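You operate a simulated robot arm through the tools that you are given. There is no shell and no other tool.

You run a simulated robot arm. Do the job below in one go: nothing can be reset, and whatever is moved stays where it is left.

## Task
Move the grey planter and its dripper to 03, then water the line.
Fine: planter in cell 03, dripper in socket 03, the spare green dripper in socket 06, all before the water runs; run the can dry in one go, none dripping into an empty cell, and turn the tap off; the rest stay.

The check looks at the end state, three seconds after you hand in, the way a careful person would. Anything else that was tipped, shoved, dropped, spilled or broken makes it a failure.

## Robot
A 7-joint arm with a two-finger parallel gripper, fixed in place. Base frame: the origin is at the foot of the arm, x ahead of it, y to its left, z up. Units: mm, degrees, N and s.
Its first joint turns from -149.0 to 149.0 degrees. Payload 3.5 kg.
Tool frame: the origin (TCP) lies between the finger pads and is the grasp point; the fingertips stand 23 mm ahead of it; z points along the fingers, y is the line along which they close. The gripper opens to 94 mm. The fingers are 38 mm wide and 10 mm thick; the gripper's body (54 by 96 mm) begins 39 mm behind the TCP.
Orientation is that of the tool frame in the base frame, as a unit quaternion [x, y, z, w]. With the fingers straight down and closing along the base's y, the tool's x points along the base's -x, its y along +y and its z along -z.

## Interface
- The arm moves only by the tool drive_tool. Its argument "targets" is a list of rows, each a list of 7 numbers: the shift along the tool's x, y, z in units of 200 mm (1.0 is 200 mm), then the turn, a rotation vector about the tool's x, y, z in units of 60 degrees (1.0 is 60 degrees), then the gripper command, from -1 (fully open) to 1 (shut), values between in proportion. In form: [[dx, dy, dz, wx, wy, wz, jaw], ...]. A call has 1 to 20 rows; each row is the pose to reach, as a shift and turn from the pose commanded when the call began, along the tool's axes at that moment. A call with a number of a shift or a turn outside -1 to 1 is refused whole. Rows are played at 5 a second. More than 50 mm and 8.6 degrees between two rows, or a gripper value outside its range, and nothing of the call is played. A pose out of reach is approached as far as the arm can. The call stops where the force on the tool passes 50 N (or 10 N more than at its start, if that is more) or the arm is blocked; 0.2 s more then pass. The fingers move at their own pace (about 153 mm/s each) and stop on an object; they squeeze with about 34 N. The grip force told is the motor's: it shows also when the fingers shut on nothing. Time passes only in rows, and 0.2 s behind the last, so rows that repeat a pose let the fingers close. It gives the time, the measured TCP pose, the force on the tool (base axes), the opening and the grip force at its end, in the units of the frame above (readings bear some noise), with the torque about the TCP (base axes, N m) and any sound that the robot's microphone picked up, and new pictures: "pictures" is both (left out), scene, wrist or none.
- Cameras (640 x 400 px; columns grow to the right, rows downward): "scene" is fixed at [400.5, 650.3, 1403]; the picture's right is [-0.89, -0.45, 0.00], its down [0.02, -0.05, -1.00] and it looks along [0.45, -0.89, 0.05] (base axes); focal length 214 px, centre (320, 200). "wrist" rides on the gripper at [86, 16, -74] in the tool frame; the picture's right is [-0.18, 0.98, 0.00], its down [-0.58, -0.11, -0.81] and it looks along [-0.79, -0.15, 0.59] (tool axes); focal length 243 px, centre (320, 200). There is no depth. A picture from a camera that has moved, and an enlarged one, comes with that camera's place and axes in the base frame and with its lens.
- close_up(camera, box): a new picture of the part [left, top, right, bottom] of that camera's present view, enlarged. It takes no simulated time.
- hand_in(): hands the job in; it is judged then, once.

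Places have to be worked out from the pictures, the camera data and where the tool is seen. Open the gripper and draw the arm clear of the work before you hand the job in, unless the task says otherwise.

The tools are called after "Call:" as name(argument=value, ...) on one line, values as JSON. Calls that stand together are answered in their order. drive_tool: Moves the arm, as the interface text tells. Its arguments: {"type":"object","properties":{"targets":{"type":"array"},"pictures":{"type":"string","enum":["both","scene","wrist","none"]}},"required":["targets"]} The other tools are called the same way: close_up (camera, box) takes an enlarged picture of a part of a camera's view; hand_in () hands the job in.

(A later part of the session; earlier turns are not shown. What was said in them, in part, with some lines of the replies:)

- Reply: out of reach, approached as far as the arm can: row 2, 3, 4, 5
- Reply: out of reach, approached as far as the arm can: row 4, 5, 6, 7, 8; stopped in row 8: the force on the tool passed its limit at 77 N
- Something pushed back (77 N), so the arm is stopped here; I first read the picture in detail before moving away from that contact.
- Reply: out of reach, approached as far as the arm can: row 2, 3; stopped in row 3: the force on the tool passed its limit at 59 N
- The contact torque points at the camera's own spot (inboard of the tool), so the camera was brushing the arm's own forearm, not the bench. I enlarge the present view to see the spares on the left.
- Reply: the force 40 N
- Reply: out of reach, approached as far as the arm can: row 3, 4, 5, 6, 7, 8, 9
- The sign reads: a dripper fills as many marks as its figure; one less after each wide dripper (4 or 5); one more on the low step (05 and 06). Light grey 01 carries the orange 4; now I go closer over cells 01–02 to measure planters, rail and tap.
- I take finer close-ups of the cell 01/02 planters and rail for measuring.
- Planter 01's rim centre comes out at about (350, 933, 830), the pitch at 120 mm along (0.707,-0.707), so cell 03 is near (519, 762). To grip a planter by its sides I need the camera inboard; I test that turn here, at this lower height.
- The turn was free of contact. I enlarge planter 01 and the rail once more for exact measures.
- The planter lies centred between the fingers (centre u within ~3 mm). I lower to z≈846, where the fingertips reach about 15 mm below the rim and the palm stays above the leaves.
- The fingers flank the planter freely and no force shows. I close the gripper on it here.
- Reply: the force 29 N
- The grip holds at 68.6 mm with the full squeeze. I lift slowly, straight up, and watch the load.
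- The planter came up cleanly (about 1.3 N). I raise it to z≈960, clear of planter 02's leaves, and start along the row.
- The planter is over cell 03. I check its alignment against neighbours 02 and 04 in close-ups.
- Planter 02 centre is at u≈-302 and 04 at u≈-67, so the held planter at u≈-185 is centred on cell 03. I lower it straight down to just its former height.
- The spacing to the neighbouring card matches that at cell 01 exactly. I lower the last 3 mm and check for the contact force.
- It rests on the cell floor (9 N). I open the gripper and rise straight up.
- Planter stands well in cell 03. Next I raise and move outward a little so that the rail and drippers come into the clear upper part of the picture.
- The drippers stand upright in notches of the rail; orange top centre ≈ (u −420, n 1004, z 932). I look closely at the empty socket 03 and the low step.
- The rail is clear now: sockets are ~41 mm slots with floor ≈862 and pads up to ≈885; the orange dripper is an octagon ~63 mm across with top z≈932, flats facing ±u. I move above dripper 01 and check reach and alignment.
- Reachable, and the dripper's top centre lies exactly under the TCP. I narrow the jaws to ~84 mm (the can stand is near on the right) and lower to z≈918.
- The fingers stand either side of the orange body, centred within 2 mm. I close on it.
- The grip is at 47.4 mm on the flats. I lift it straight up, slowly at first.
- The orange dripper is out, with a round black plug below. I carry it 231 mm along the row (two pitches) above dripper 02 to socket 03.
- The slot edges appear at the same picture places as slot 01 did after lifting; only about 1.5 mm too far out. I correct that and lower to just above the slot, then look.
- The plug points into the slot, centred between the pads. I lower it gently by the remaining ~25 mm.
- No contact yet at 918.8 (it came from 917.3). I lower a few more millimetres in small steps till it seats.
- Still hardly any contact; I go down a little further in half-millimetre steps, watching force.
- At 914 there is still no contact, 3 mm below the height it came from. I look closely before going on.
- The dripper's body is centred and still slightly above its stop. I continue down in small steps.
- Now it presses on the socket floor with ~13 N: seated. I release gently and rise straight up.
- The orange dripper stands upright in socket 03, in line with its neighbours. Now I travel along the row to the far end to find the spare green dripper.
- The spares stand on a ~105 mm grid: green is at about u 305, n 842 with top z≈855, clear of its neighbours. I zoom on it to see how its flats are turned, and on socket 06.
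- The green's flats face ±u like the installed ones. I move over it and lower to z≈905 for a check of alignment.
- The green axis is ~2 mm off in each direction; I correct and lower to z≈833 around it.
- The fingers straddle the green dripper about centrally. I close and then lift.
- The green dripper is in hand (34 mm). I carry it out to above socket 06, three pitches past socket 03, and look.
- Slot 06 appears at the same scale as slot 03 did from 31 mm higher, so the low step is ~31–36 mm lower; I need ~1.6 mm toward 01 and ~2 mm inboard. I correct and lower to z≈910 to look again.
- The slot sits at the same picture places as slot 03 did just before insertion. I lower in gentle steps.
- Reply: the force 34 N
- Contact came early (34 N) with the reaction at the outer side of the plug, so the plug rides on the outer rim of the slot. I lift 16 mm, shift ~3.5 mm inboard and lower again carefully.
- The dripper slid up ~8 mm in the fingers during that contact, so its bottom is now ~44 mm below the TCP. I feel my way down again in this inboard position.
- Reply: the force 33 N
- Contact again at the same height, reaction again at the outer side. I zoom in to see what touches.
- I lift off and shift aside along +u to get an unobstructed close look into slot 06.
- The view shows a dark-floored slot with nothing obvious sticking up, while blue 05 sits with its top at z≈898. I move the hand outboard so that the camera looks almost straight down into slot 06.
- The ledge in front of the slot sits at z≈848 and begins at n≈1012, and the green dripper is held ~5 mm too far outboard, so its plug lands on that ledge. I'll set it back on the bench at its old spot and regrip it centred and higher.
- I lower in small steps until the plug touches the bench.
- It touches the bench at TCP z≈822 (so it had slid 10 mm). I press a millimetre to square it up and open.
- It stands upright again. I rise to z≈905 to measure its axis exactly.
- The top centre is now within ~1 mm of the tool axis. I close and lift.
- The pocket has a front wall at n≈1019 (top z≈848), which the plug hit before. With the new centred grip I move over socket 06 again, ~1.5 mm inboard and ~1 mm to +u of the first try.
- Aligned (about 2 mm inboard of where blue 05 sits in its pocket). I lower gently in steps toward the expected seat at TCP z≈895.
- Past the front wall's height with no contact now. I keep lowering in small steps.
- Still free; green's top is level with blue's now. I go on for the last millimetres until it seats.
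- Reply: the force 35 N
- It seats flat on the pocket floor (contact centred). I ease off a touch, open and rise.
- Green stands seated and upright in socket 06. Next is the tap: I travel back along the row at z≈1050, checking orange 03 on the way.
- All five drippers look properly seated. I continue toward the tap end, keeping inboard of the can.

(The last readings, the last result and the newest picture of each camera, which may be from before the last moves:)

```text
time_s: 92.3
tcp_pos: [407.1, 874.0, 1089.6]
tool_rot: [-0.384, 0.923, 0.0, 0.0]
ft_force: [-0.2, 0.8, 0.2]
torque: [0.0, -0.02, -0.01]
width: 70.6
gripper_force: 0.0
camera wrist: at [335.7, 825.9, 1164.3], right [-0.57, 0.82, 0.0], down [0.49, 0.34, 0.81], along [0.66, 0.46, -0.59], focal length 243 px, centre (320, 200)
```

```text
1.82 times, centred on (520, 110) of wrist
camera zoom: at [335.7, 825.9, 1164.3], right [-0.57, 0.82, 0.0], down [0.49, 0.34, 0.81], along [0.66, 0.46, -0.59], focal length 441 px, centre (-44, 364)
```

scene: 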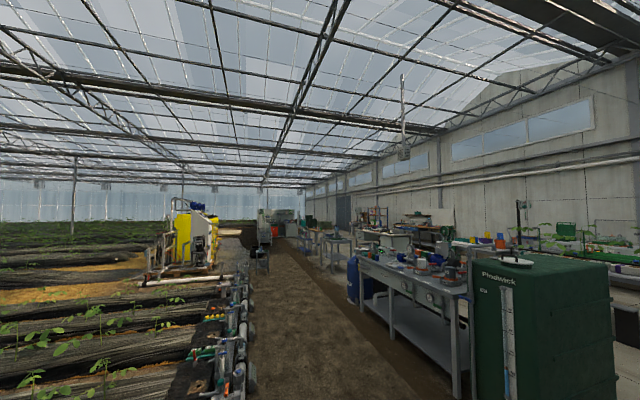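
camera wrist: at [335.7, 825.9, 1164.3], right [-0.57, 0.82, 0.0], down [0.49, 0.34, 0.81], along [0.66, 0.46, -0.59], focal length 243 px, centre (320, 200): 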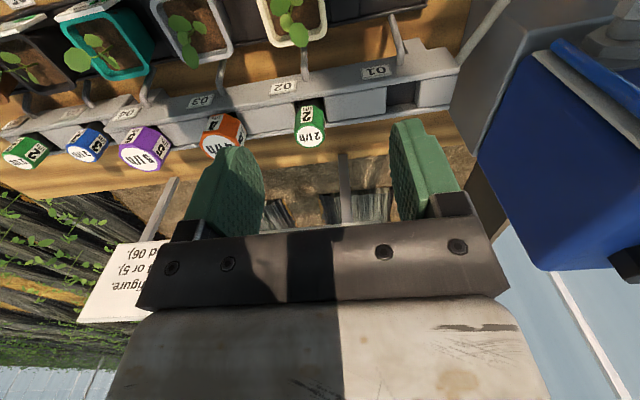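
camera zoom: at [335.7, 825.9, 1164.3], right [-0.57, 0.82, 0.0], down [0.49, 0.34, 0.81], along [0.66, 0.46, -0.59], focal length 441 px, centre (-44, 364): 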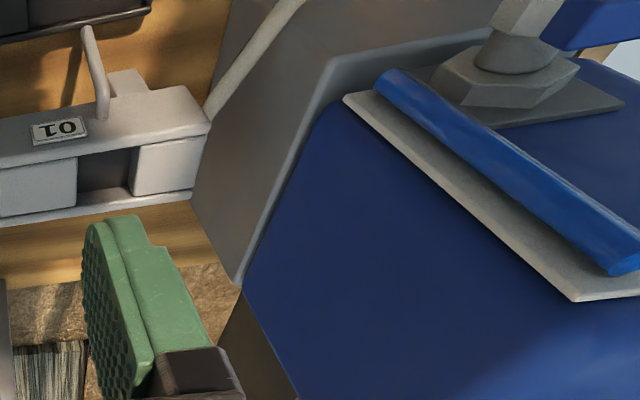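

The can has a sight tube (blue = water) beside the tap. I move inboard and further along to view the tap itself.

Call:
drive_tool(targets=[[0.15, 0.1, 0, 0, 0, 0, -0.5], [0.3, 0.2, 0, 0, 0, 0, -0.5], [0.45, 0.35, 0, 0, 0, 0, -0.5], [0.53, 0.5, 0.03, 0, 0, 0, -0.5], [0.53, 0.68, 0.06, 0, 0, 0, -0.5], [0.53, 0.8, 0.1, 0, 0, 0, -0.5], [0.53, 0.8, 0.1, 0, 0, 0, -0.5]], pictures="wrist")

Call:
close_up(camera="wrist", box=[380, 0, 640, 260])

```text
time_s: 94.0
tcp_pos: [218.8, 911.8, 1070.6]
tool_rot: [-0.385, 0.923, 0.0, 0.0]
ft_force: [-0.5, 0.1, -0.1]
torque: [-0.03, 0.03, -0.04]
width: 70.6
gripper_force: 0.1
camera wrist: at [147.3, 862.8, 1144.5], right [-0.57, 0.82, 0.0], down [0.49, 0.34, 0.81], along [0.66, 0.46, -0.59], focal length 243 px, centre (320, 200)
```

wrist: 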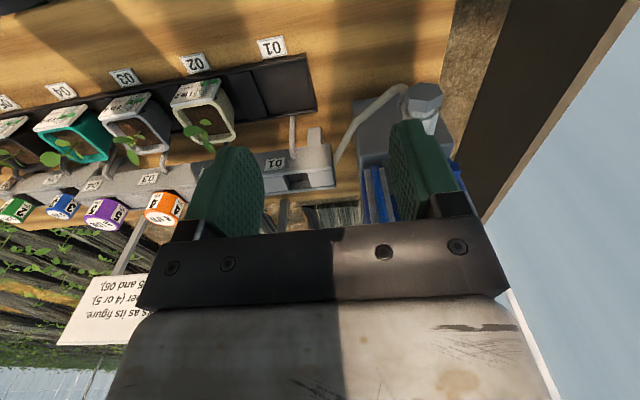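

```text
1.54 times, centred on (510, 130) of wrist
camera zoom: at [147.3, 862.8, 1144.5], right [-0.57, 0.82, 0.0], down [0.49, 0.34, 0.81], along [0.66, 0.46, -0.59], focal length 373 px, centre (28, 308)
```

zoom: 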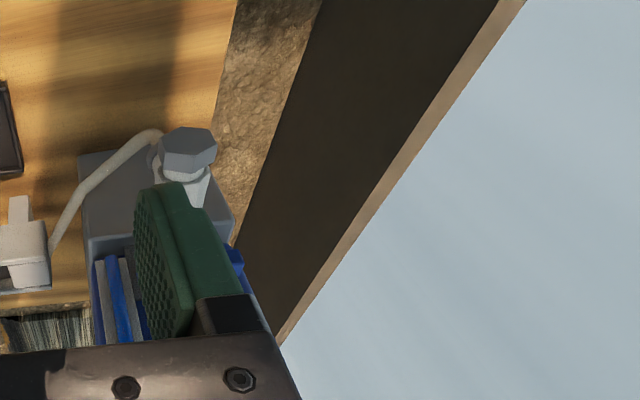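

The finger hides the tap; I go higher and outward so that the tap falls in the upper part of the picture.

Call:
drive_tool(targets=[[0, 0.05, -0.15, 0, 0, 0, -0.5], [-0.05, 0.15, -0.3, 0, 0, 0, -0.5], [-0.2, 0.25, -0.3, 0, 0, 0, -0.5], [-0.35, 0.35, -0.3, 0, 0, 0, -0.5], [-0.5, 0.35, -0.3, 0, 0, 0, -0.5], [-0.5, 0.35, -0.3, 0, 0, 0, -0.5]], pictures="wrist")

Call:
close_up(camera="wrist", box=[230, 0, 450, 140])

```text
time_s: 95.3
tcp_pos: [240.5, 1032.3, 1129.1]
tool_rot: [-0.385, 0.923, -0.001, -0.001]
ft_force: [-0.4, -0.5, 0.7]
torque: [0.01, 0.01, 0.02]
width: 70.4
gripper_force: 0.0
camera wrist: at [168.6, 983.4, 1204.3], right [-0.57, 0.82, 0.0], down [0.49, 0.34, 0.81], along [0.66, 0.46, -0.59], focal length 243 px, centre (320, 200)
```

wrist: 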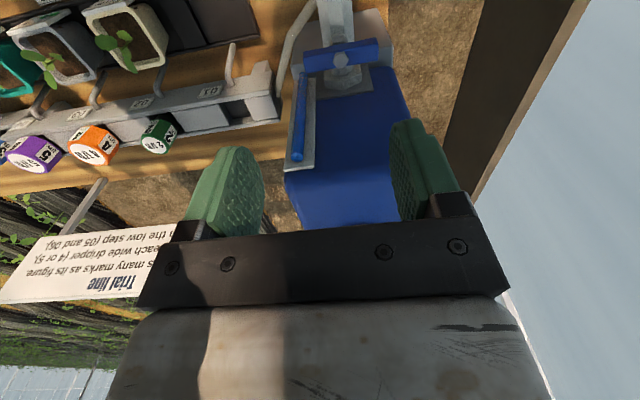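

```text
2.86 times, centred on (340, 70) of wrist
camera zoom: at [168.6, 983.4, 1204.3], right [-0.57, 0.82, 0.0], down [0.49, 0.34, 0.81], along [0.66, 0.46, -0.59], focal length 693 px, centre (263, 571)
```

zoom: 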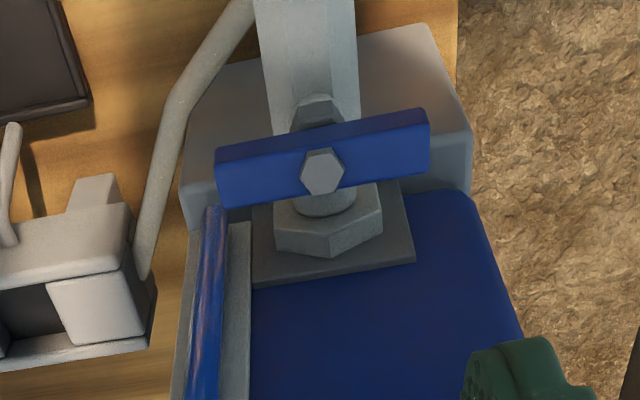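

Now the tap is clear: a T-handle lying crosswise (closed) on a vertical stem above the pipe, bolt near (240, 1054, ~978). I take a second, shifted view to fix its height.

Call:
drive_tool(targets=[[0, -0.15, 0, 0, 0, 0, -0.5], [0, -0.3, 0, 0, 0, 0, -0.5], [0, -0.4, 0, 0, 0, 0, -0.5], [0, -0.4, 0, 0, 0, 0, -0.5], [0, -0.4, 0, 0, 0, 0, -0.5]], pictures="wrist")

Call:
close_up(camera="wrist", box=[310, 0, 530, 140])

```text
time_s: 96.5
tcp_pos: [296.6, 975.7, 1129.8]
tool_rot: [-0.385, 0.923, 0.0, 0.0]
ft_force: [-0.1, 0.1, 0.7]
torque: [0.03, 0.02, -0.03]
width: 70.4
gripper_force: 0.1
camera wrist: at [225.3, 927.2, 1204.6], right [-0.57, 0.82, 0.0], down [0.49, 0.34, 0.81], along [0.66, 0.46, -0.59], focal length 243 px, centre (320, 200)
```

wrist: 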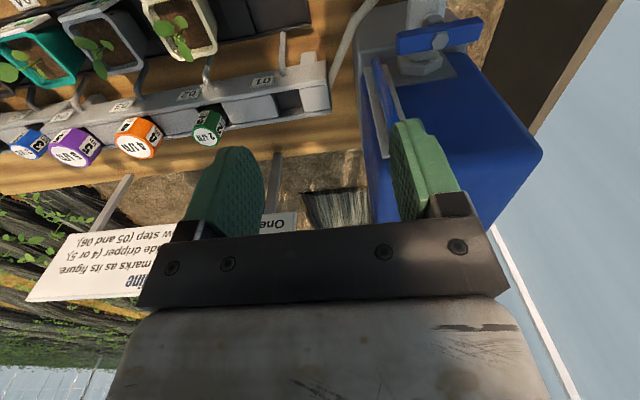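

```text
2.86 times, centred on (420, 70) of wrist
camera zoom: at [225.3, 927.2, 1204.6], right [-0.57, 0.82, 0.0], down [0.49, 0.34, 0.81], along [0.66, 0.46, -0.59], focal length 693 px, centre (34, 571)
```

zoom: 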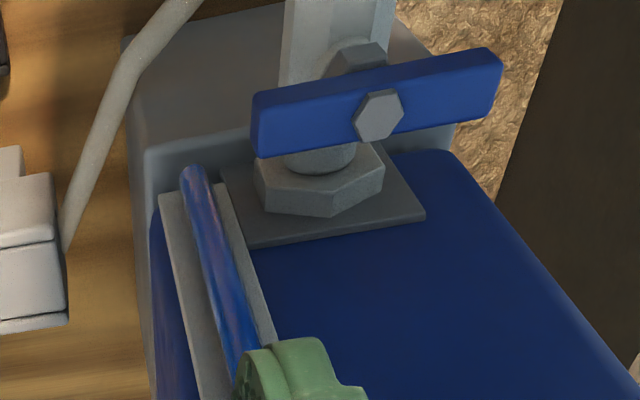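

Triangulated: T-handle bar ±32 mm along u, z≈972–984, bolt at (237, 1051); the can's front face is at n≈957, pipe below. I'll push the bar's +u end outward (counter-clockwise) with closed fingers; first I close the gripper and come to a point just inboard of that end, still above it.

Call:
drive_tool(targets=[[0.05, 0.1, 0.1, 0, 0, 0, 1], [0.103, 0.22, 0.2, 0, 0, 0, 1], [0.103, 0.328, 0.3, 0, 0, 0, 1], [0.103, 0.328, 0.42, 0, 0, 0, 1], [0.103, 0.328, 0.42, 0, 0, 0, 1]], pictures="wrist")

Call:
close_up(camera="wrist", box=[250, 0, 530, 230])

```text
time_s: 97.8
tcp_pos: [236.0, 1006.7, 1045.9]
tool_rot: [-0.385, 0.923, 0.0, 0.0]
ft_force: [-0.5, 1.1, -0.2]
torque: [0.03, 0.03, 0.01]
width: 0.0
gripper_force: 34.1
camera wrist: at [163.5, 958.4, 1120.0], right [-0.57, 0.82, 0.0], down [0.49, 0.34, 0.81], along [0.66, 0.46, -0.59], focal length 243 px, centre (320, 200)
```

wrist: 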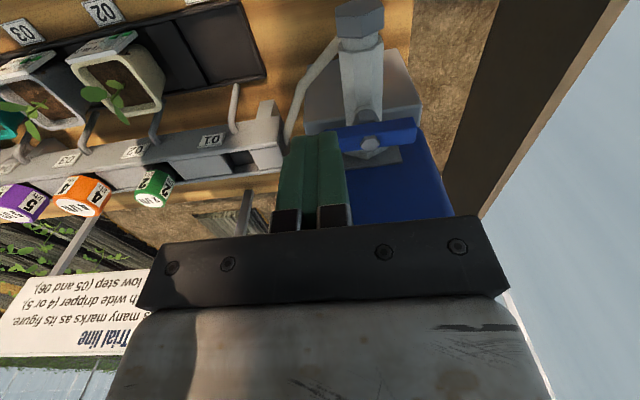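

```text
1.74 times, centred on (390, 115) of wrist
camera zoom: at [163.5, 958.4, 1120.0], right [-0.57, 0.82, 0.0], down [0.49, 0.34, 0.81], along [0.66, 0.46, -0.59], focal length 422 px, centre (198, 348)
```

zoom: 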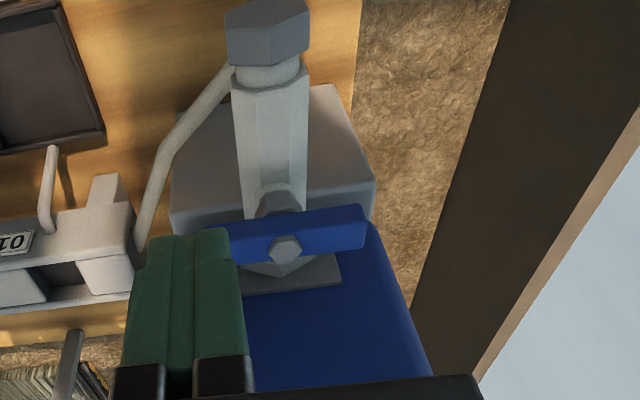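

The bolt is exactly where expected relative to the tool (30 mm to −u, 32 mm outboard). I lower the closed fingertips to z≈970, beside the pipe and inboard of the bar's end.

Call:
drive_tool(targets=[[0, 0, 0.1, 0, 0, 0, 1], [0, 0, 0.2, 0, 0, 0, 1], [0, 0, 0.2625, 0, 0, 0, 1], [0, 0, 0.2625, 0, 0, 0, 1]], pictures="wrist")

Call:
close_up(camera="wrist", box=[250, 20, 490, 230])

```text
time_s: 98.8
tcp_pos: [236.1, 1006.3, 993.5]
tool_rot: [-0.384, 0.923, 0.0, -0.001]
ft_force: [0.7, 0.1, 0.0]
torque: [-0.01, 0.0, -0.01]
width: 0.0
gripper_force: 33.9
camera wrist: at [163.7, 958.5, 1067.7], right [-0.57, 0.82, 0.0], down [0.49, 0.34, 0.81], along [0.66, 0.46, -0.59], focal length 243 px, centre (320, 200)
```

wrist: 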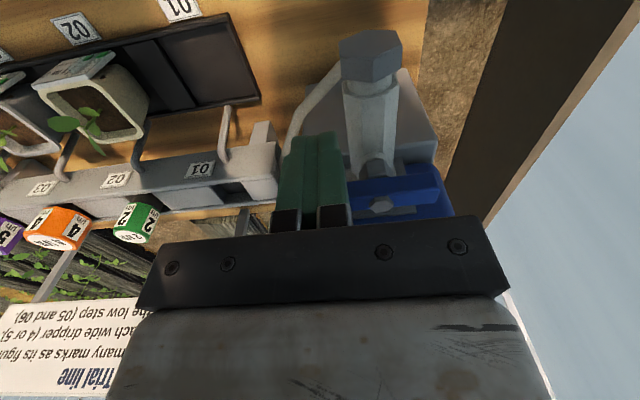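

```text
1.90 times, centred on (370, 125) of wrist
camera zoom: at [163.7, 958.5, 1067.7], right [-0.57, 0.82, 0.0], down [0.49, 0.34, 0.81], along [0.66, 0.46, -0.59], focal length 462 px, centre (225, 343)
```

zoom: 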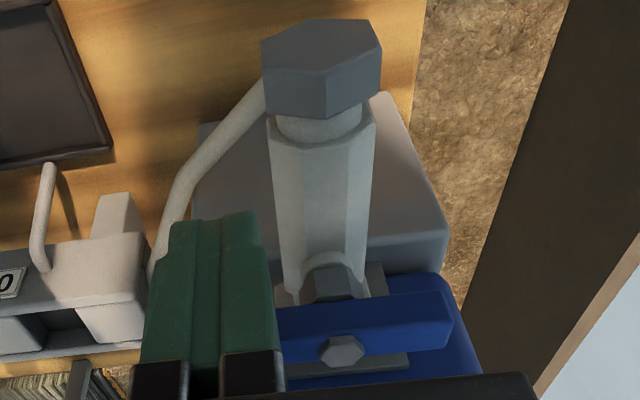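

The fingertips stand just inboard of the bar's +u end. I make a first gentle push outward (~15°) to see whether the handle yields counter-clockwise.

Call:
drive_tool(targets=[[-0.02, 0, 0, 0, 0, 0, 1], [-0.04, 0, 0, 0, 0, 0, 1], [-0.055, -0.002, 0, 0, 0, 0, 1], [-0.067, -0.0045, 0, 0, 0, 0, 1], [-0.067, -0.0045, 0, 0, 0, 0, 1]], pictures="wrist")

Call:
close_up(camera="wrist", box=[250, 20, 490, 230])

```text
time_s: 100.0
tcp_pos: [244.9, 1016.2, 992.1]
tool_rot: [-0.385, 0.923, 0.0, -0.001]
ft_force: [0.3, -2.2, 1.8]
torque: [0.03, -0.03, 0.02]
width: 0.2
gripper_force: 34.4
camera wrist: at [173.6, 967.6, 1067.8], right [-0.57, 0.82, 0.0], down [0.49, 0.34, 0.81], along [0.66, 0.46, -0.59], focal length 243 px, centre (320, 200)
```

wrist: 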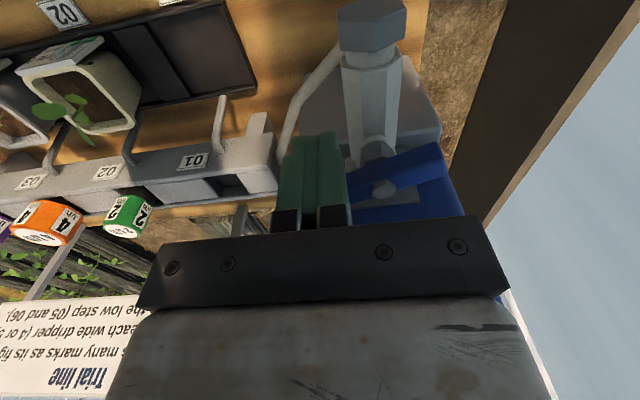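

```text
1.90 times, centred on (370, 125) of wrist
camera zoom: at [173.6, 967.6, 1067.8], right [-0.57, 0.82, 0.0], down [0.49, 0.34, 0.81], along [0.66, 0.46, -0.59], focal length 462 px, centre (225, 343)
```

zoom: 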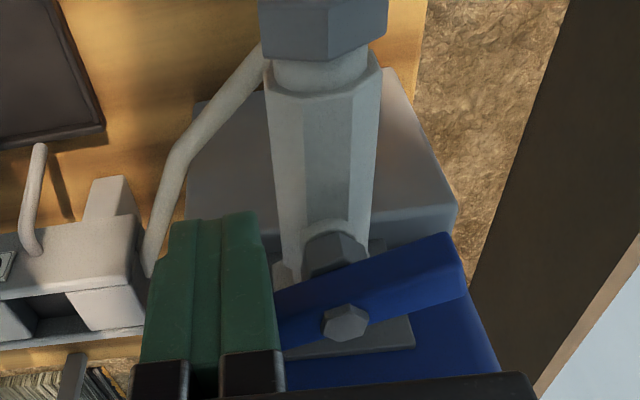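

The handle turns freely counter-clockwise (~20°, tiny force). I continue along the arc to bring it parallel to the pipe.

Call:
drive_tool(targets=[[-0.015, 0, 0, 0, 0, 0, 1], [-0.027, 0.003, 0, 0, 0, 0, 1], [-0.04, 0.007, 0, 0, 0, 0, 1], [-0.0525, 0.0125, 0, 0, 0, 0, 1], [-0.064, 0.02, 0, 0, 0, 0, 1], [-0.0745, 0.0285, 0, 0, 0, 0, 1], [-0.084, 0.039, 0, 0, 0, 0, 1], [-0.092, 0.0495, 0, 0, 0, 0, 1], [-0.098, 0.062, 0, 0, 0, 0, 1], [-0.103, 0.0745, 0, 0, 0, 0, 1], [-0.105, 0.08, 0, 0, 0, 0, 1], [-0.105, 0.08, 0, 0, 0, 0, 1]], pictures="wrist")

Call:
close_up(camera="wrist", box=[250, 20, 490, 230])

```text
time_s: 101.5
tcp_pos: [250.5, 1025.7, 993.3]
tool_rot: [-0.382, 0.924, -0.004, -0.002]
ft_force: [-5.3, -11.9, 4.9]
torque: [1.02, -0.6, -0.38]
width: 0.0
gripper_force: 33.9
stopped in row 7: the force on the tool passed its limit at 55 N (the readings are from after the stop); the commanded pose is now the measured one
camera wrist: at [178.5, 978.5, 1068.5], right [-0.56, 0.83, -0.01], down [0.49, 0.34, 0.8], along [0.66, 0.45, -0.6], focal length 243 px, centre (320, 200)
```

wrist: 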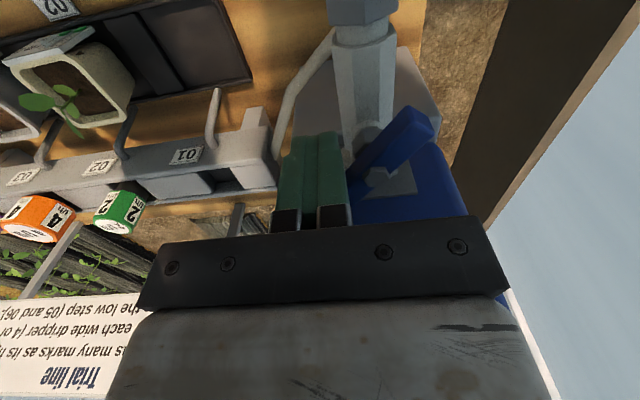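

```text
1.90 times, centred on (370, 125) of wrist
camera zoom: at [178.5, 978.5, 1068.5], right [-0.56, 0.83, -0.01], down [0.49, 0.34, 0.8], along [0.66, 0.45, -0.6], focal length 462 px, centre (225, 343)
```

zoom: 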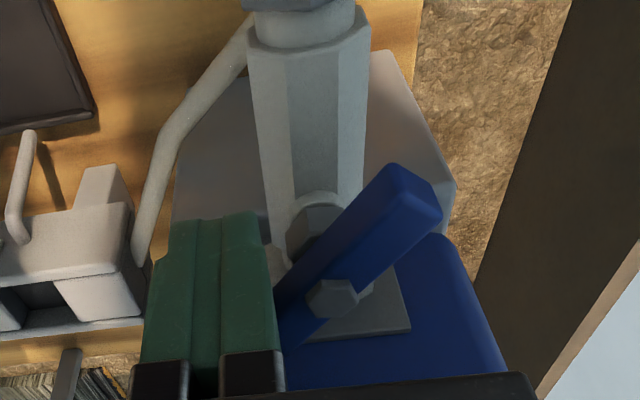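

The handle is at ~50°, but the hand's upper part touched the can's gauge side (contact ~80 mm above the TCP). I back off inboard and go round above the handle to its inboard end, which I can push the same way (toward +u) well clear of the can.

Call:
drive_tool(targets=[[0.07, 0, 0, 0, 0, 0, 1], [0.15, 0, -0.08, -0.0055, -0.0063, -0.006, 1], [0.15, 0.05, -0.22, -0.0055, -0.0063, -0.006, 1], [0.15, 0.2, -0.25, -0.0055, -0.0063, -0.006, 1], [0.13, 0.36, -0.25, -0.0055, -0.0063, -0.006, 1], [0.107, 0.4, -0.15, -0.0055, -0.0063, -0.006, 1], [0.107, 0.4, -0.15, -0.0055, -0.0063, -0.006, 1]], pictures="wrist")

Call:
close_up(camera="wrist", box=[170, 0, 450, 235])

```text
time_s: 103.1
tcp_pos: [177.0, 1069.3, 1023.3]
tool_rot: [-0.386, 0.922, 0.002, 0.0]
ft_force: [0.4, -0.1, -1.1]
torque: [0.01, -0.01, 0.0]
width: 0.0
gripper_force: 34.5
camera wrist: at [107.5, 1020.8, 1096.6], right [-0.57, 0.82, 0.0], down [0.49, 0.34, 0.81], along [0.66, 0.46, -0.59], focal length 243 px, centre (320, 200)
```

wrist: 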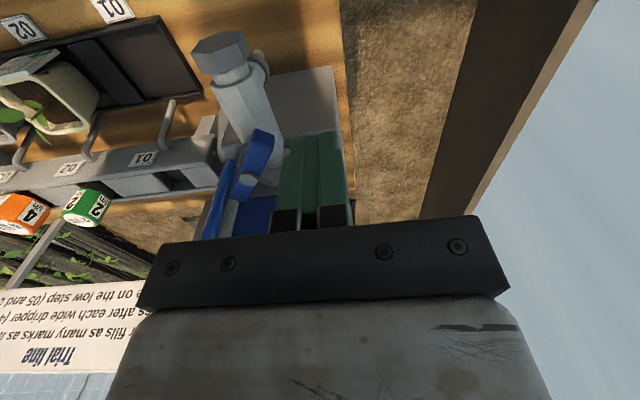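

```text
1.70 times, centred on (310, 118) of wrist
camera zoom: at [107.5, 1020.8, 1096.6], right [-0.57, 0.82, 0.0], down [0.49, 0.34, 0.81], along [0.66, 0.46, -0.59], focal length 413 px, centre (337, 340)
```

zoom: 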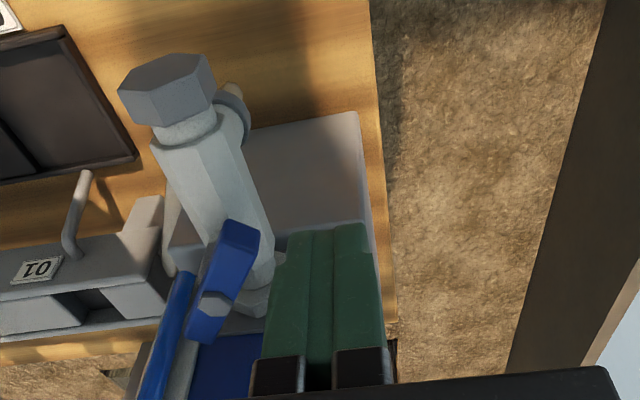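

I lower beside the handle's inboard end on its −u side and push it toward +u until the bar lies along the pipe.

Call:
drive_tool(targets=[[0, 0, 0.08, 0, 0, 0, 1], [0, 0, 0.15, 0, 0, 0, 1], [0, -0.05, 0.15, 0, 0, 0, 1], [0, -0.09, 0.15, 0, 0, 0, 1], [0, -0.12, 0.15, 0, 0, 0, 1], [0, -0.14, 0.15, 0, 0, 0, 1], [0, -0.155, 0.15, 0, 0, 0, 1], [0, -0.17, 0.15, 0, 0, 0, 1], [0, -0.185, 0.15, 0, 0, 0, 1], [0, -0.195, 0.15, 0, 0, 0, 1], [0, -0.195, 0.15, 0, 0, 0, 1]], pictures="wrist")

Call:
close_up(camera="wrist", box=[170, 0, 450, 235])

```text
time_s: 105.5
tcp_pos: [207.4, 1042.7, 992.6]
tool_rot: [-0.386, 0.922, 0.002, -0.001]
ft_force: [-7.8, 8.0, 2.5]
torque: [0.05, 0.06, -0.01]
width: 0.0
gripper_force: 33.8
camera wrist: at [134.8, 993.9, 1066.9], right [-0.57, 0.82, 0.0], down [0.49, 0.34, 0.81], along [0.66, 0.46, -0.59], focal length 243 px, centre (320, 200)
```

wrist: 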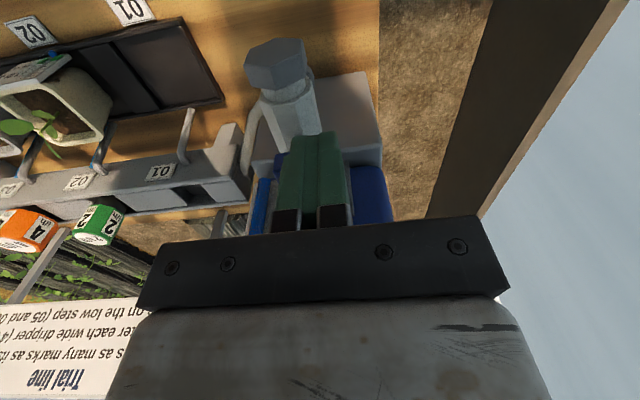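

```text
1.70 times, centred on (310, 118) of wrist
camera zoom: at [134.8, 993.9, 1066.9], right [-0.57, 0.82, 0.0], down [0.49, 0.34, 0.81], along [0.66, 0.46, -0.59], focal length 413 px, centre (337, 340)
```

zoom: 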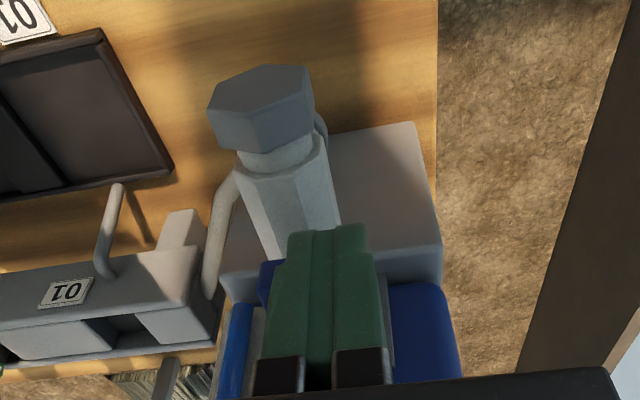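

The bar should now be along the pipe (11 N reaction), and the gauge on card 02 shows blue, so water is flowing. I nudge 2 mm more to be sure it is at its stop.

Call:
drive_tool(targets=[[0, -0.006, 0, 0, 0, 0, 1], [0, -0.01, 0, 0, 0, 0, 1], [0, -0.01, 0, 0, 0, 0, 1]], pictures="none")

Call:
drive_tool(targets=[[0.02, 0.03, -0.05, 0, 0, 0, 1], [0.05, 0.1, -0.2, 0, 0, 0, 1], [0.05, 0.25, -0.3, 0, 0, 0, 1], [0.05, 0.25, -0.3, 0, 0, 0, 1]], pictures="wrist")

Call:
close_up(camera="wrist", box=[130, 0, 450, 235])

Call:
close_up(camera="wrist", box=[0, 0, 220, 235])

```text
time_s: 106.3
tcp_pos: [207.0, 1042.4, 992.5]
tool_rot: [-0.387, 0.922, 0.003, 0.0]
ft_force: [-20.1, 24.5, 5.2]
torque: [0.31, 0.15, 0.24]
width: 0.0
gripper_force: 33.8
```

```text
time_s: 107.3
tcp_pos: [165.7, 1067.7, 1052.1]
tool_rot: [-0.386, 0.923, 0.001, 0.0]
ft_force: [0.1, -0.1, -0.7]
torque: [0.05, 0.03, -0.02]
width: 0.0
gripper_force: 33.9
camera wrist: at [93.9, 1020.4, 1127.4], right [-0.57, 0.82, 0.0], down [0.49, 0.34, 0.81], along [0.66, 0.46, -0.59], focal length 243 px, centre (320, 200)
```

wrist: 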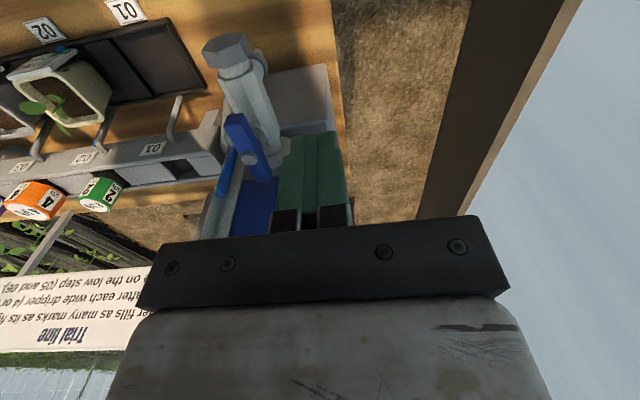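

```text
1.70 times, centred on (290, 118) of wrist
camera zoom: at [93.9, 1020.4, 1127.4], right [-0.57, 0.82, 0.0], down [0.49, 0.34, 0.81], along [0.66, 0.46, -0.59], focal length 413 px, centre (371, 340)
```

zoom: 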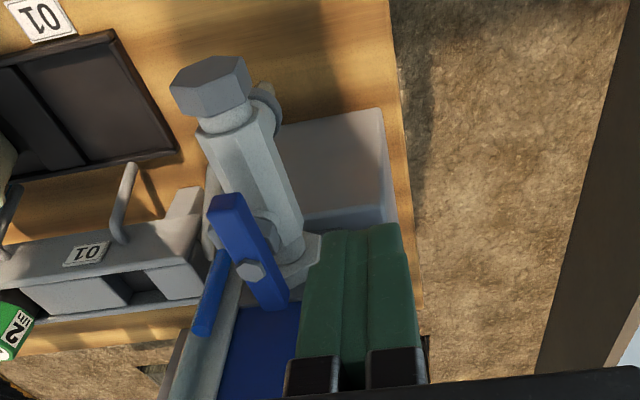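

```text
1.70 times, centred on (110, 118) of wrist
camera zoom: at [93.9, 1020.4, 1127.4], right [-0.57, 0.82, 0.0], down [0.49, 0.34, 0.81], along [0.66, 0.46, -0.59], focal length 413 px, centre (677, 340)
```

zoom: 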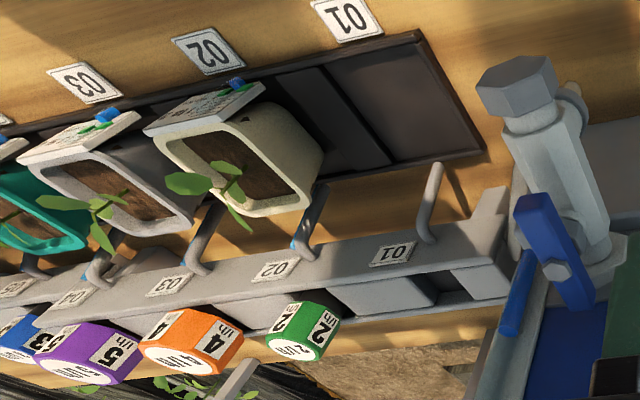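

The lever is fully open at its stop; the can's sight tube is already falling and blue floats rise on the cards. I move up to the clear viewing place to watch the tube.

Call:
drive_tool(targets=[[0, -0.02, -0.15, 0, 0, 0, 1], [0, -0.1, -0.3, 0, 0, 0, 1], [-0.05, -0.22, -0.385, 0, 0, 0, 1], [-0.1, -0.33, -0.385, 0, 0, 0, 1], [-0.1375, -0.39, -0.385, 0, 0, 0, 1], [-0.1375, -0.39, -0.385, 0, 0, 0, 1]], pictures="wrist")

Call:
close_up(camera="wrist", box=[230, 0, 450, 180])

Call:
close_up(camera="wrist", box=[0, 0, 260, 180])

```text
time_s: 108.7
tcp_pos: [241.3, 1032.2, 1129.0]
tool_rot: [-0.385, 0.923, 0.001, 0.0]
ft_force: [0.4, 0.0, 0.7]
torque: [0.0, -0.02, -0.01]
width: 0.1
gripper_force: 34.0
camera wrist: at [169.1, 984.3, 1203.9], right [-0.57, 0.82, 0.0], down [0.49, 0.34, 0.81], along [0.66, 0.46, -0.59], focal length 243 px, centre (320, 200)
```

wrist: 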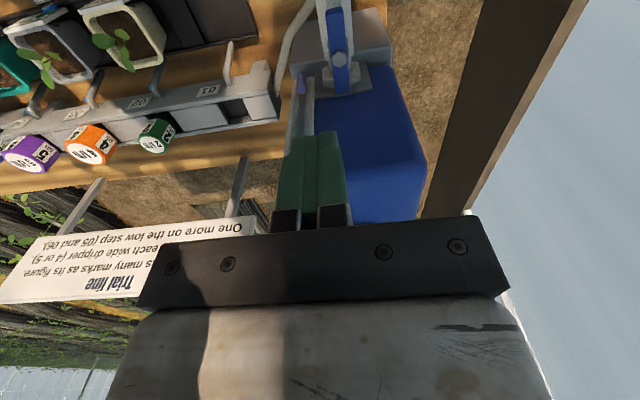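

```text
2.22 times, centred on (340, 90) of wrist
camera zoom: at [169.1, 984.3, 1203.9], right [-0.57, 0.82, 0.0], down [0.49, 0.34, 0.81], along [0.66, 0.46, -0.59], focal length 539 px, centre (276, 444)
```

zoom: 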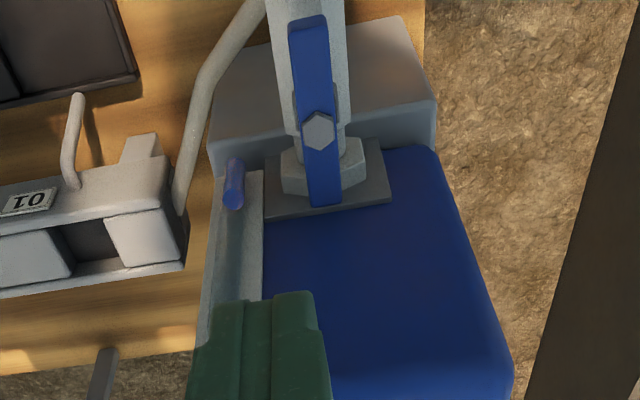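

```text
2.22 times, centred on (130, 90) of wrist
camera zoom: at [169.1, 984.3, 1203.9], right [-0.57, 0.82, 0.0], down [0.49, 0.34, 0.81], along [0.66, 0.46, -0.59], focal length 539 px, centre (742, 444)
```

zoom: 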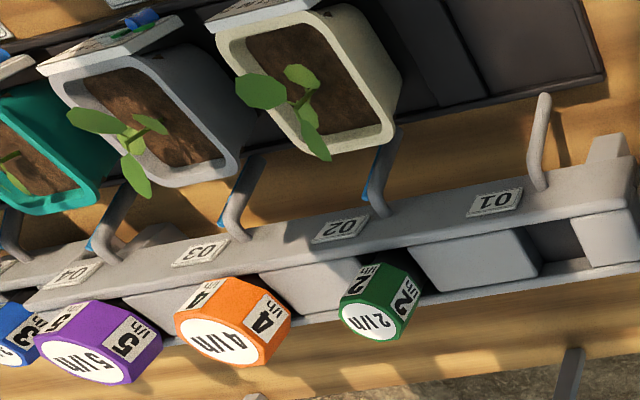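

The sight tube is nearly down already, with water in spouts 02–06 only (none at 01). I wait four seconds and look again.

Call:
drive_tool(targets=[[0, 0, 0, 0, 0, 0, 1], [0, 0, 0, 0, 0, 0, 1], [0, 0, 0, 0, 0, 0, 1], [0, 0, 0, 0, 0, 0, 1], [0, 0, 0, 0, 0, 0, 1], [0, 0, 0, 0, 0, 0, 1], [0, 0, 0, 0, 0, 0, 1], [0, 0, 0, 0, 0, 0, 1], [0, 0, 0, 0, 0, 0, 1], [0, 0, 0, 0, 0, 0, 1], [0, 0, 0, 0, 0, 0, 1], [0, 0, 0, 0, 0, 0, 1], [0, 0, 0, 0, 0, 0, 1], [0, 0, 0, 0, 0, 0, 1], [0, 0, 0, 0, 0, 0, 1], [0, 0, 0, 0, 0, 0, 1], [0, 0, 0, 0, 0, 0, 1], [0, 0, 0, 0, 0, 0, 1], [0, 0, 0, 0, 0, 0, 1], [0, 0, 0, 0, 0, 0, 1]], pictures="wrist")

Call:
close_up(camera="wrist", box=[270, 40, 370, 150])

Call:
close_up(camera="wrist", box=[0, 0, 260, 180])

```text
time_s: 112.9
tcp_pos: [239.5, 1032.7, 1128.8]
tool_rot: [-0.386, 0.922, 0.001, -0.001]
ft_force: [0.9, 0.5, 0.4]
torque: [0.02, -0.02, -0.03]
width: 0.0
gripper_force: 34.4
camera wrist: at [168.7, 984.4, 1203.9], right [-0.57, 0.82, 0.0], down [0.49, 0.34, 0.81], along [0.66, 0.46, -0.59], focal length 243 px, centre (320, 200)
```

wrist: 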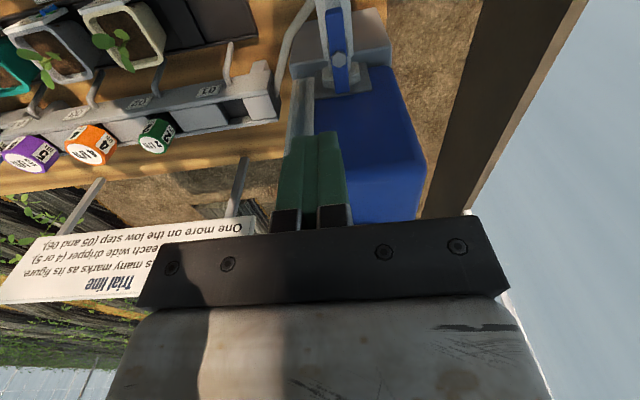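

```text
3.64 times, centred on (320, 95) of wrist
camera zoom: at [168.7, 984.4, 1203.9], right [-0.57, 0.82, 0.0], down [0.49, 0.34, 0.81], along [0.66, 0.46, -0.59], focal length 882 px, centre (320, 582)
```

zoom: 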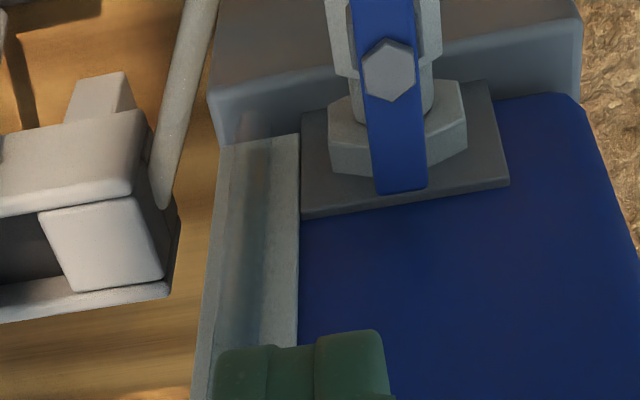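

```text
2.22 times, centred on (130, 90) of wrist
camera zoom: at [168.7, 984.4, 1203.9], right [-0.57, 0.82, 0.0], down [0.49, 0.34, 0.81], along [0.66, 0.46, -0.59], focal length 539 px, centre (742, 444)
```

zoom: 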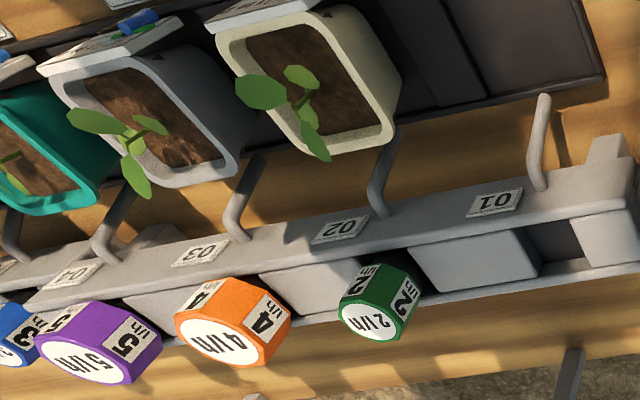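

The tube is empty and no spout drips any more: the can has run dry. Now I go down on the +u side of the handle's inboard end to turn the tap off again.

Call:
drive_tool(targets=[[0.07, -0.05, 0.1, 0, 0, 0, 1], [0.144, -0.1035, 0.25, 0, 0, 0, 1], [0.144, -0.1035, 0.42, 0, 0, 0, 1], [0.144, -0.1035, 0.58, 0, 0, 0, 1], [0.144, -0.1035, 0.68, 0, 0, 0, 1], [0.144, -0.1035, 0.68, 0, 0, 0, 1]], pictures="wrist")

Call:
close_up(camera="wrist", box=[250, 0, 490, 230])

```text
time_s: 114.3
tcp_pos: [235.9, 997.5, 993.1]
tool_rot: [-0.385, 0.923, 0.0, 0.0]
ft_force: [0.5, -0.8, 0.3]
torque: [-0.01, -0.02, 0.03]
width: 0.0
gripper_force: 33.6
camera wrist: at [164.2, 949.3, 1068.1], right [-0.57, 0.82, 0.0], down [0.49, 0.34, 0.81], along [0.66, 0.46, -0.59], focal length 243 px, centre (320, 200)
```

wrist: 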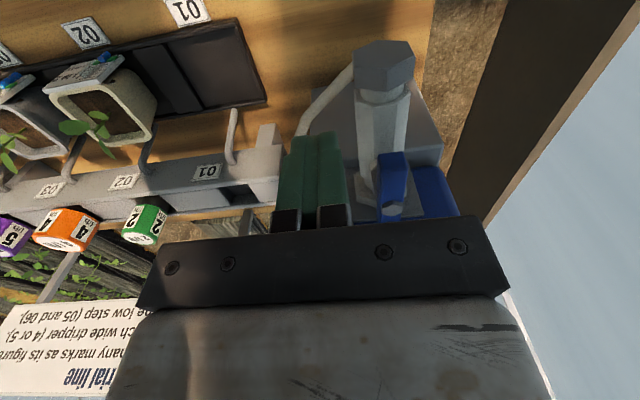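

```text
1.74 times, centred on (370, 115) of wrist
camera zoom: at [164.2, 949.3, 1068.1], right [-0.57, 0.82, 0.0], down [0.49, 0.34, 0.81], along [0.66, 0.46, -0.59], focal length 422 px, centre (233, 348)
```

zoom: 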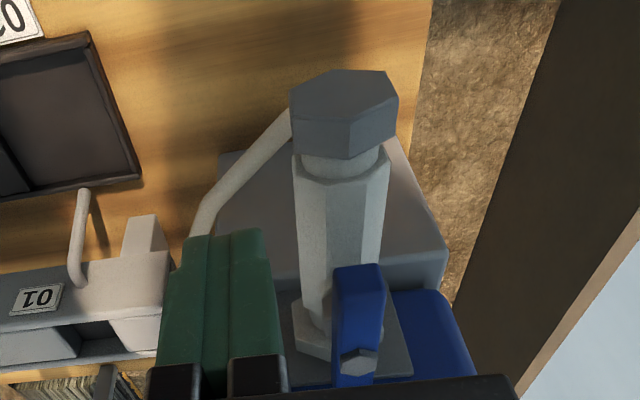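

Positioned as planned (36 mm to +u, 39 mm inboard of the bolt). I sweep the inboard end back toward −u along the arc.

Call:
drive_tool(targets=[[0.002, 0.05, -0.01, 0, 0, 0, 1], [0.005, 0.09, -0.01, 0, 0, 0, 1], [0.007, 0.115, -0.01, 0, 0, 0, 1], [0.0095, 0.1315, -0.01, 0, 0, 0, 1], [0.008, 0.146, -0.01, 0, 0, 0, 1], [0.0055, 0.161, -0.01, 0, 0, 0, 1], [0, 0.175, -0.01, 0, 0, 0, 1], [-0.0055, 0.1885, -0.01, 0, 0, 0, 1], [-0.0145, 0.2, -0.01, 0, 0, 0, 1], [-0.0235, 0.212, -0.01, 0, 0, 0, 1], [-0.035, 0.222, -0.01, 0, 0, 0, 1], [-0.047, 0.2305, -0.01, 0, 0, 0, 1], [-0.047, 0.2305, -0.01, 0, 0, 0, 1]], pictures="wrist")

Call:
close_up(camera="wrist", box=[210, 0, 450, 230])

```text
time_s: 117.1
tcp_pos: [207.6, 1037.1, 995.0]
tool_rot: [-0.387, 0.922, 0.0, 0.0]
ft_force: [0.8, -0.5, 0.1]
torque: [0.0, 0.01, 0.01]
width: 0.0
gripper_force: 34.1
camera wrist: at [137.1, 988.8, 1069.7], right [-0.57, 0.82, 0.0], down [0.49, 0.34, 0.81], along [0.66, 0.46, -0.59], focal length 243 px, centre (320, 200)
```

wrist: 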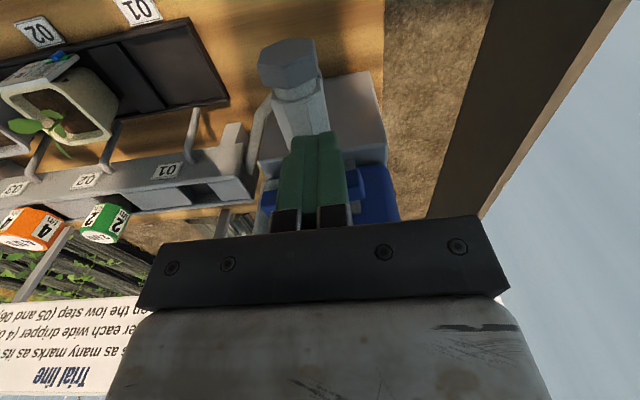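

```text
1.74 times, centred on (330, 115) of wrist
camera zoom: at [137.1, 988.8, 1069.7], right [-0.57, 0.82, 0.0], down [0.49, 0.34, 0.81], along [0.66, 0.46, -0.59], focal length 422 px, centre (303, 348)
```

zoom: 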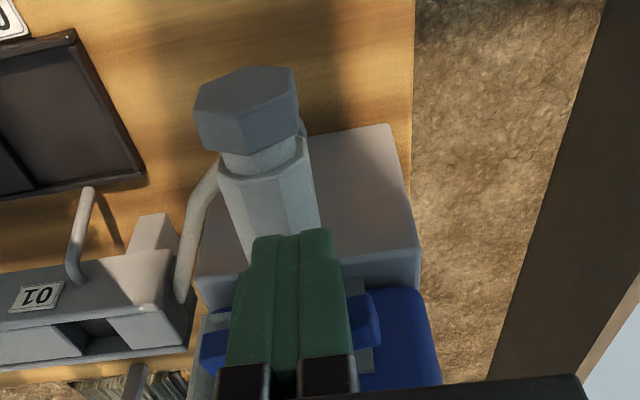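

The bar is nearly crosswise. I push the last degrees outward until it meets its closed stop.

Call:
drive_tool(targets=[[-0.012, 0.006, 0, 0, 0, 0, 1], [-0.02, 0.009, 0, 0, 0, 0, 1], [-0.0275, 0.0115, 0, 0, 0, 0, 1], [-0.033, 0.0125, 0, 0, 0, 0, 1], [-0.033, 0.0125, 0, 0, 0, 0, 1]], pictures="wrist")

Call:
close_up(camera="wrist", box=[210, 0, 450, 230])

```text
time_s: 118.3
tcp_pos: [209.6, 1039.1, 996.2]
tool_rot: [-0.385, 0.923, -0.001, -0.003]
ft_force: [-17.8, -33.3, -10.0]
torque: [-0.24, 0.48, -0.3]
width: 0.0
gripper_force: 33.5
camera wrist: at [138.2, 992.6, 1070.5], right [-0.57, 0.82, 0.0], down [0.49, 0.34, 0.8], along [0.66, 0.46, -0.6], focal length 243 px, centre (320, 200)
```

wrist: 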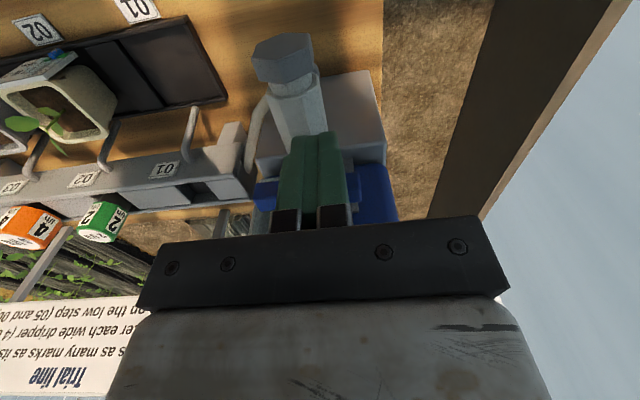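

```text
1.74 times, centred on (330, 115) of wrist
camera zoom: at [138.2, 992.6, 1070.5], right [-0.57, 0.82, 0.0], down [0.49, 0.34, 0.8], along [0.66, 0.46, -0.6], focal length 422 px, centre (303, 348)
```

zoom: 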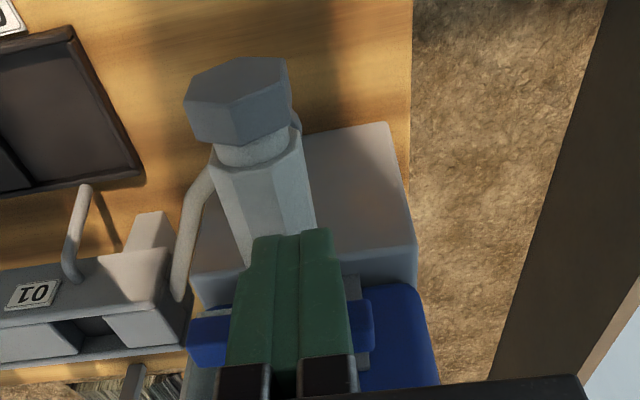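

The handle is crosswise and firmly at its stop (38 N). I back off inboard, rise, and view the result.

Call:
drive_tool(targets=[[0.03, 0, 0, 0, 0, 0, 1], [0.1, 0, -0.05, 0, 0, 0, 1], [0.15, 0, -0.2, 0, 0, 0, 1], [0.15, -0.02, -0.4, 0, 0, 0, 1], [0.05, -0.08, -0.6, 0, 0, 0, 0.3], [-0.05, -0.14, -0.67, 0, 0, 0, -0.3], [-0.05, -0.14, -0.67, 0, 0, 0, -0.5], [-0.05, -0.14, -0.67, 0, 0, 0, -0.5]], pictures="wrist")

Call:
close_up(camera="wrist", box=[230, 0, 450, 180])

Call:
close_up(camera="wrist", box=[0, 0, 260, 180])

```text
time_s: 120.1
tcp_pos: [238.4, 1031.1, 1128.7]
tool_rot: [-0.386, 0.922, 0.0, 0.0]
ft_force: [0.9, -0.3, -0.9]
torque: [-0.03, -0.02, 0.0]
width: 70.5
gripper_force: 0.0
camera wrist: at [167.8, 983.2, 1203.3], right [-0.57, 0.82, 0.0], down [0.49, 0.34, 0.81], along [0.66, 0.46, -0.59], focal length 243 px, centre (320, 200)
```

wrist: 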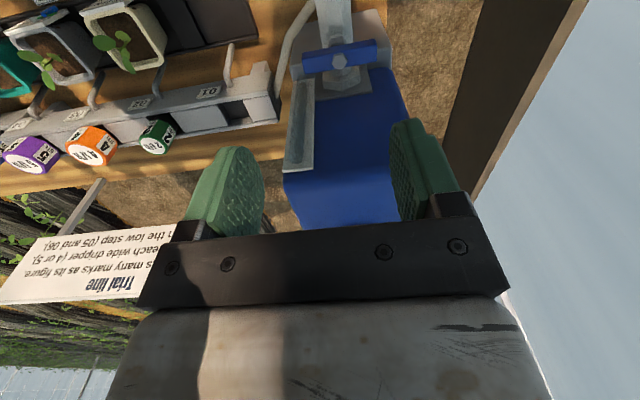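

```text
2.22 times, centred on (340, 90) of wrist
camera zoom: at [167.8, 983.2, 1203.3], right [-0.57, 0.82, 0.0], down [0.49, 0.34, 0.81], along [0.66, 0.46, -0.59], focal length 539 px, centre (276, 444)
```

zoom: 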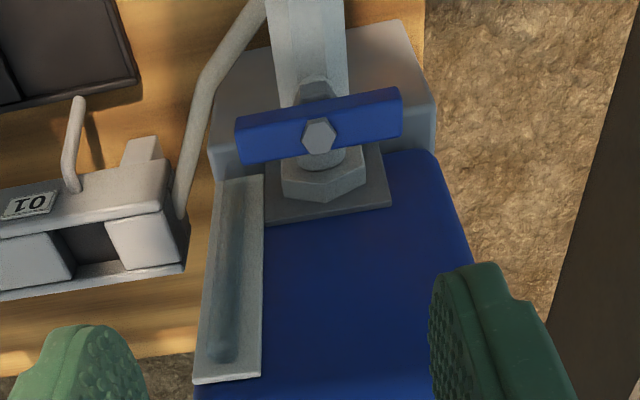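

```text
2.22 times, centred on (130, 90) of wrist
camera zoom: at [167.8, 983.2, 1203.3], right [-0.57, 0.82, 0.0], down [0.49, 0.34, 0.81], along [0.66, 0.46, -0.59], focal length 539 px, centre (742, 444)
```

zoom: 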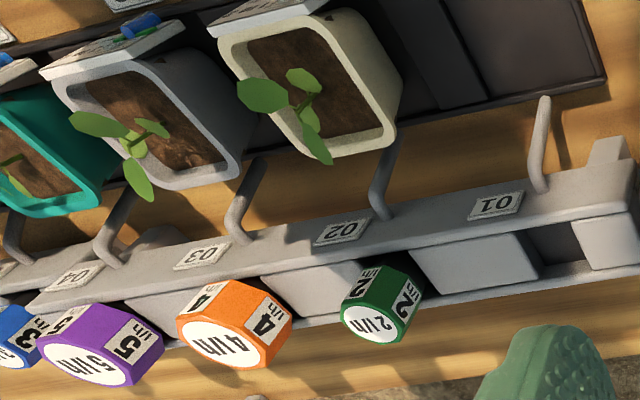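

The tap is off just as at the start and the can's tube is empty. I retreat inboard and take a last look over the whole row.

Call:
drive_tool(targets=[[0.15, -0.1, 0, 0, 0, 0, -0.8], [0.3, -0.25, 0, 0, 0, 0, -1], [0.42, -0.42, 0, 0, 0, 0, -1], [0.5, -0.6, 0.05, 0, 0, 0, -1], [0.5, -0.8, 0.1, 0, 0, 0, -1], [0.5, -0.95, 0.2, 0, 0, 0, -1], [0.5, -0.95, 0.2, 0, 0, 0, -1]], pictures="wrist")

Call:
close_up(camera="wrist", box=[200, 0, 560, 200])

Call:
close_up(camera="wrist", box=[0, 40, 250, 200])

```text
time_s: 121.7
tcp_pos: [303.5, 824.6, 1087.5]
tool_rot: [-0.386, 0.923, 0.001, -0.001]
ft_force: [0.0, 0.8, 0.4]
torque: [-0.02, 0.0, -0.01]
width: 94.0
gripper_force: 0.1
camera wrist: at [231.9, 776.8, 1162.4], right [-0.57, 0.82, 0.0], down [0.49, 0.34, 0.81], along [0.66, 0.46, -0.59], focal length 243 px, centre (320, 200)
```

wrist: 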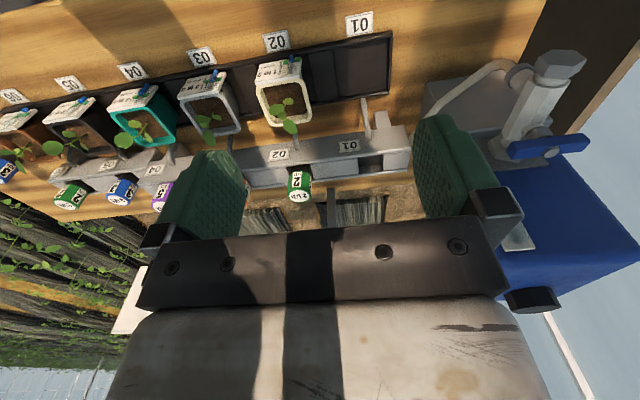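

```text
1.78 times, centred on (380, 100) of wrist
camera zoom: at [231.9, 776.8, 1162.4], right [-0.57, 0.82, 0.0], down [0.49, 0.34, 0.81], along [0.66, 0.46, -0.59], focal length 431 px, centre (213, 378)
```

zoom: 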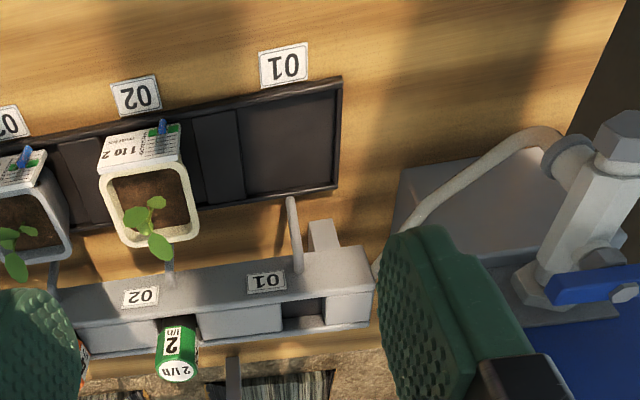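

```text
2.50 times, centred on (125, 120) of wrist
camera zoom: at [231.9, 776.8, 1162.4], right [-0.57, 0.82, 0.0], down [0.49, 0.34, 0.81], along [0.66, 0.46, -0.59], focal length 606 px, centre (808, 400)
```

zoom: 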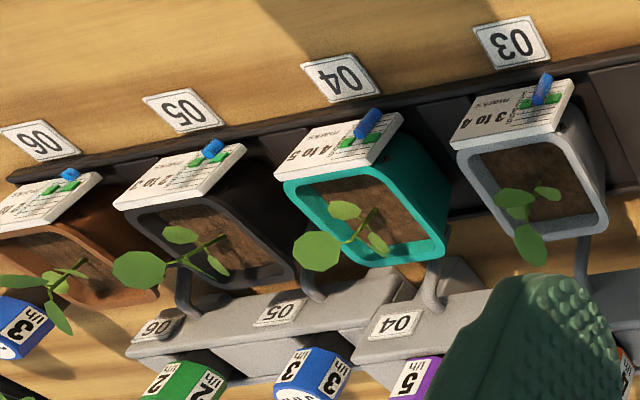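

Planter and orange dripper are in 03, green is in 06, cell 01 is dry, the can is empty and the tap is off. The gripper is open and the arm is clear, so I hand in.

Call:
hand_in()

```text
The job is handed in.
```

The job is done and handed in. The light grey planter is in cell 03, its orange 4 l/h dripper is in socket 03, and the spare green 2 l/h dripper is in socket 06. All of that was in place before any water ran.

- **Watering:** I opened the tap fully and the can ran dry in one go, then I turned the tap off. Nothing dripped into the empty cell 01, and the sight tube is empty.
- **Planter 06 is short of water:** it got about 1 mark, but its card asks for 2 to 3. By the sign's rule, a 2 l/h dripper there gives only 1 mark, because it comes after the two wide drippers (orange and purple). I fitted green there because you asked for it.
- **Which planter I took as grey:** the one in 01 is light grey and the one in 05 is dark grey. I took "grey" to mean the one in 01.
- **Contacts along the way:**
    - While I was opening the tap, the hand touched the side of the can by its sight tube, at about 55 N. In the pictures afterwards the can looked unmoved.
    - Before that, the camera on the hand touched the robot's own forearm a few times while I was getting into position.
    - The green dripper caught on the front of its socket twice. I set it back on the bench and regripped it, and it then went in cleanly.
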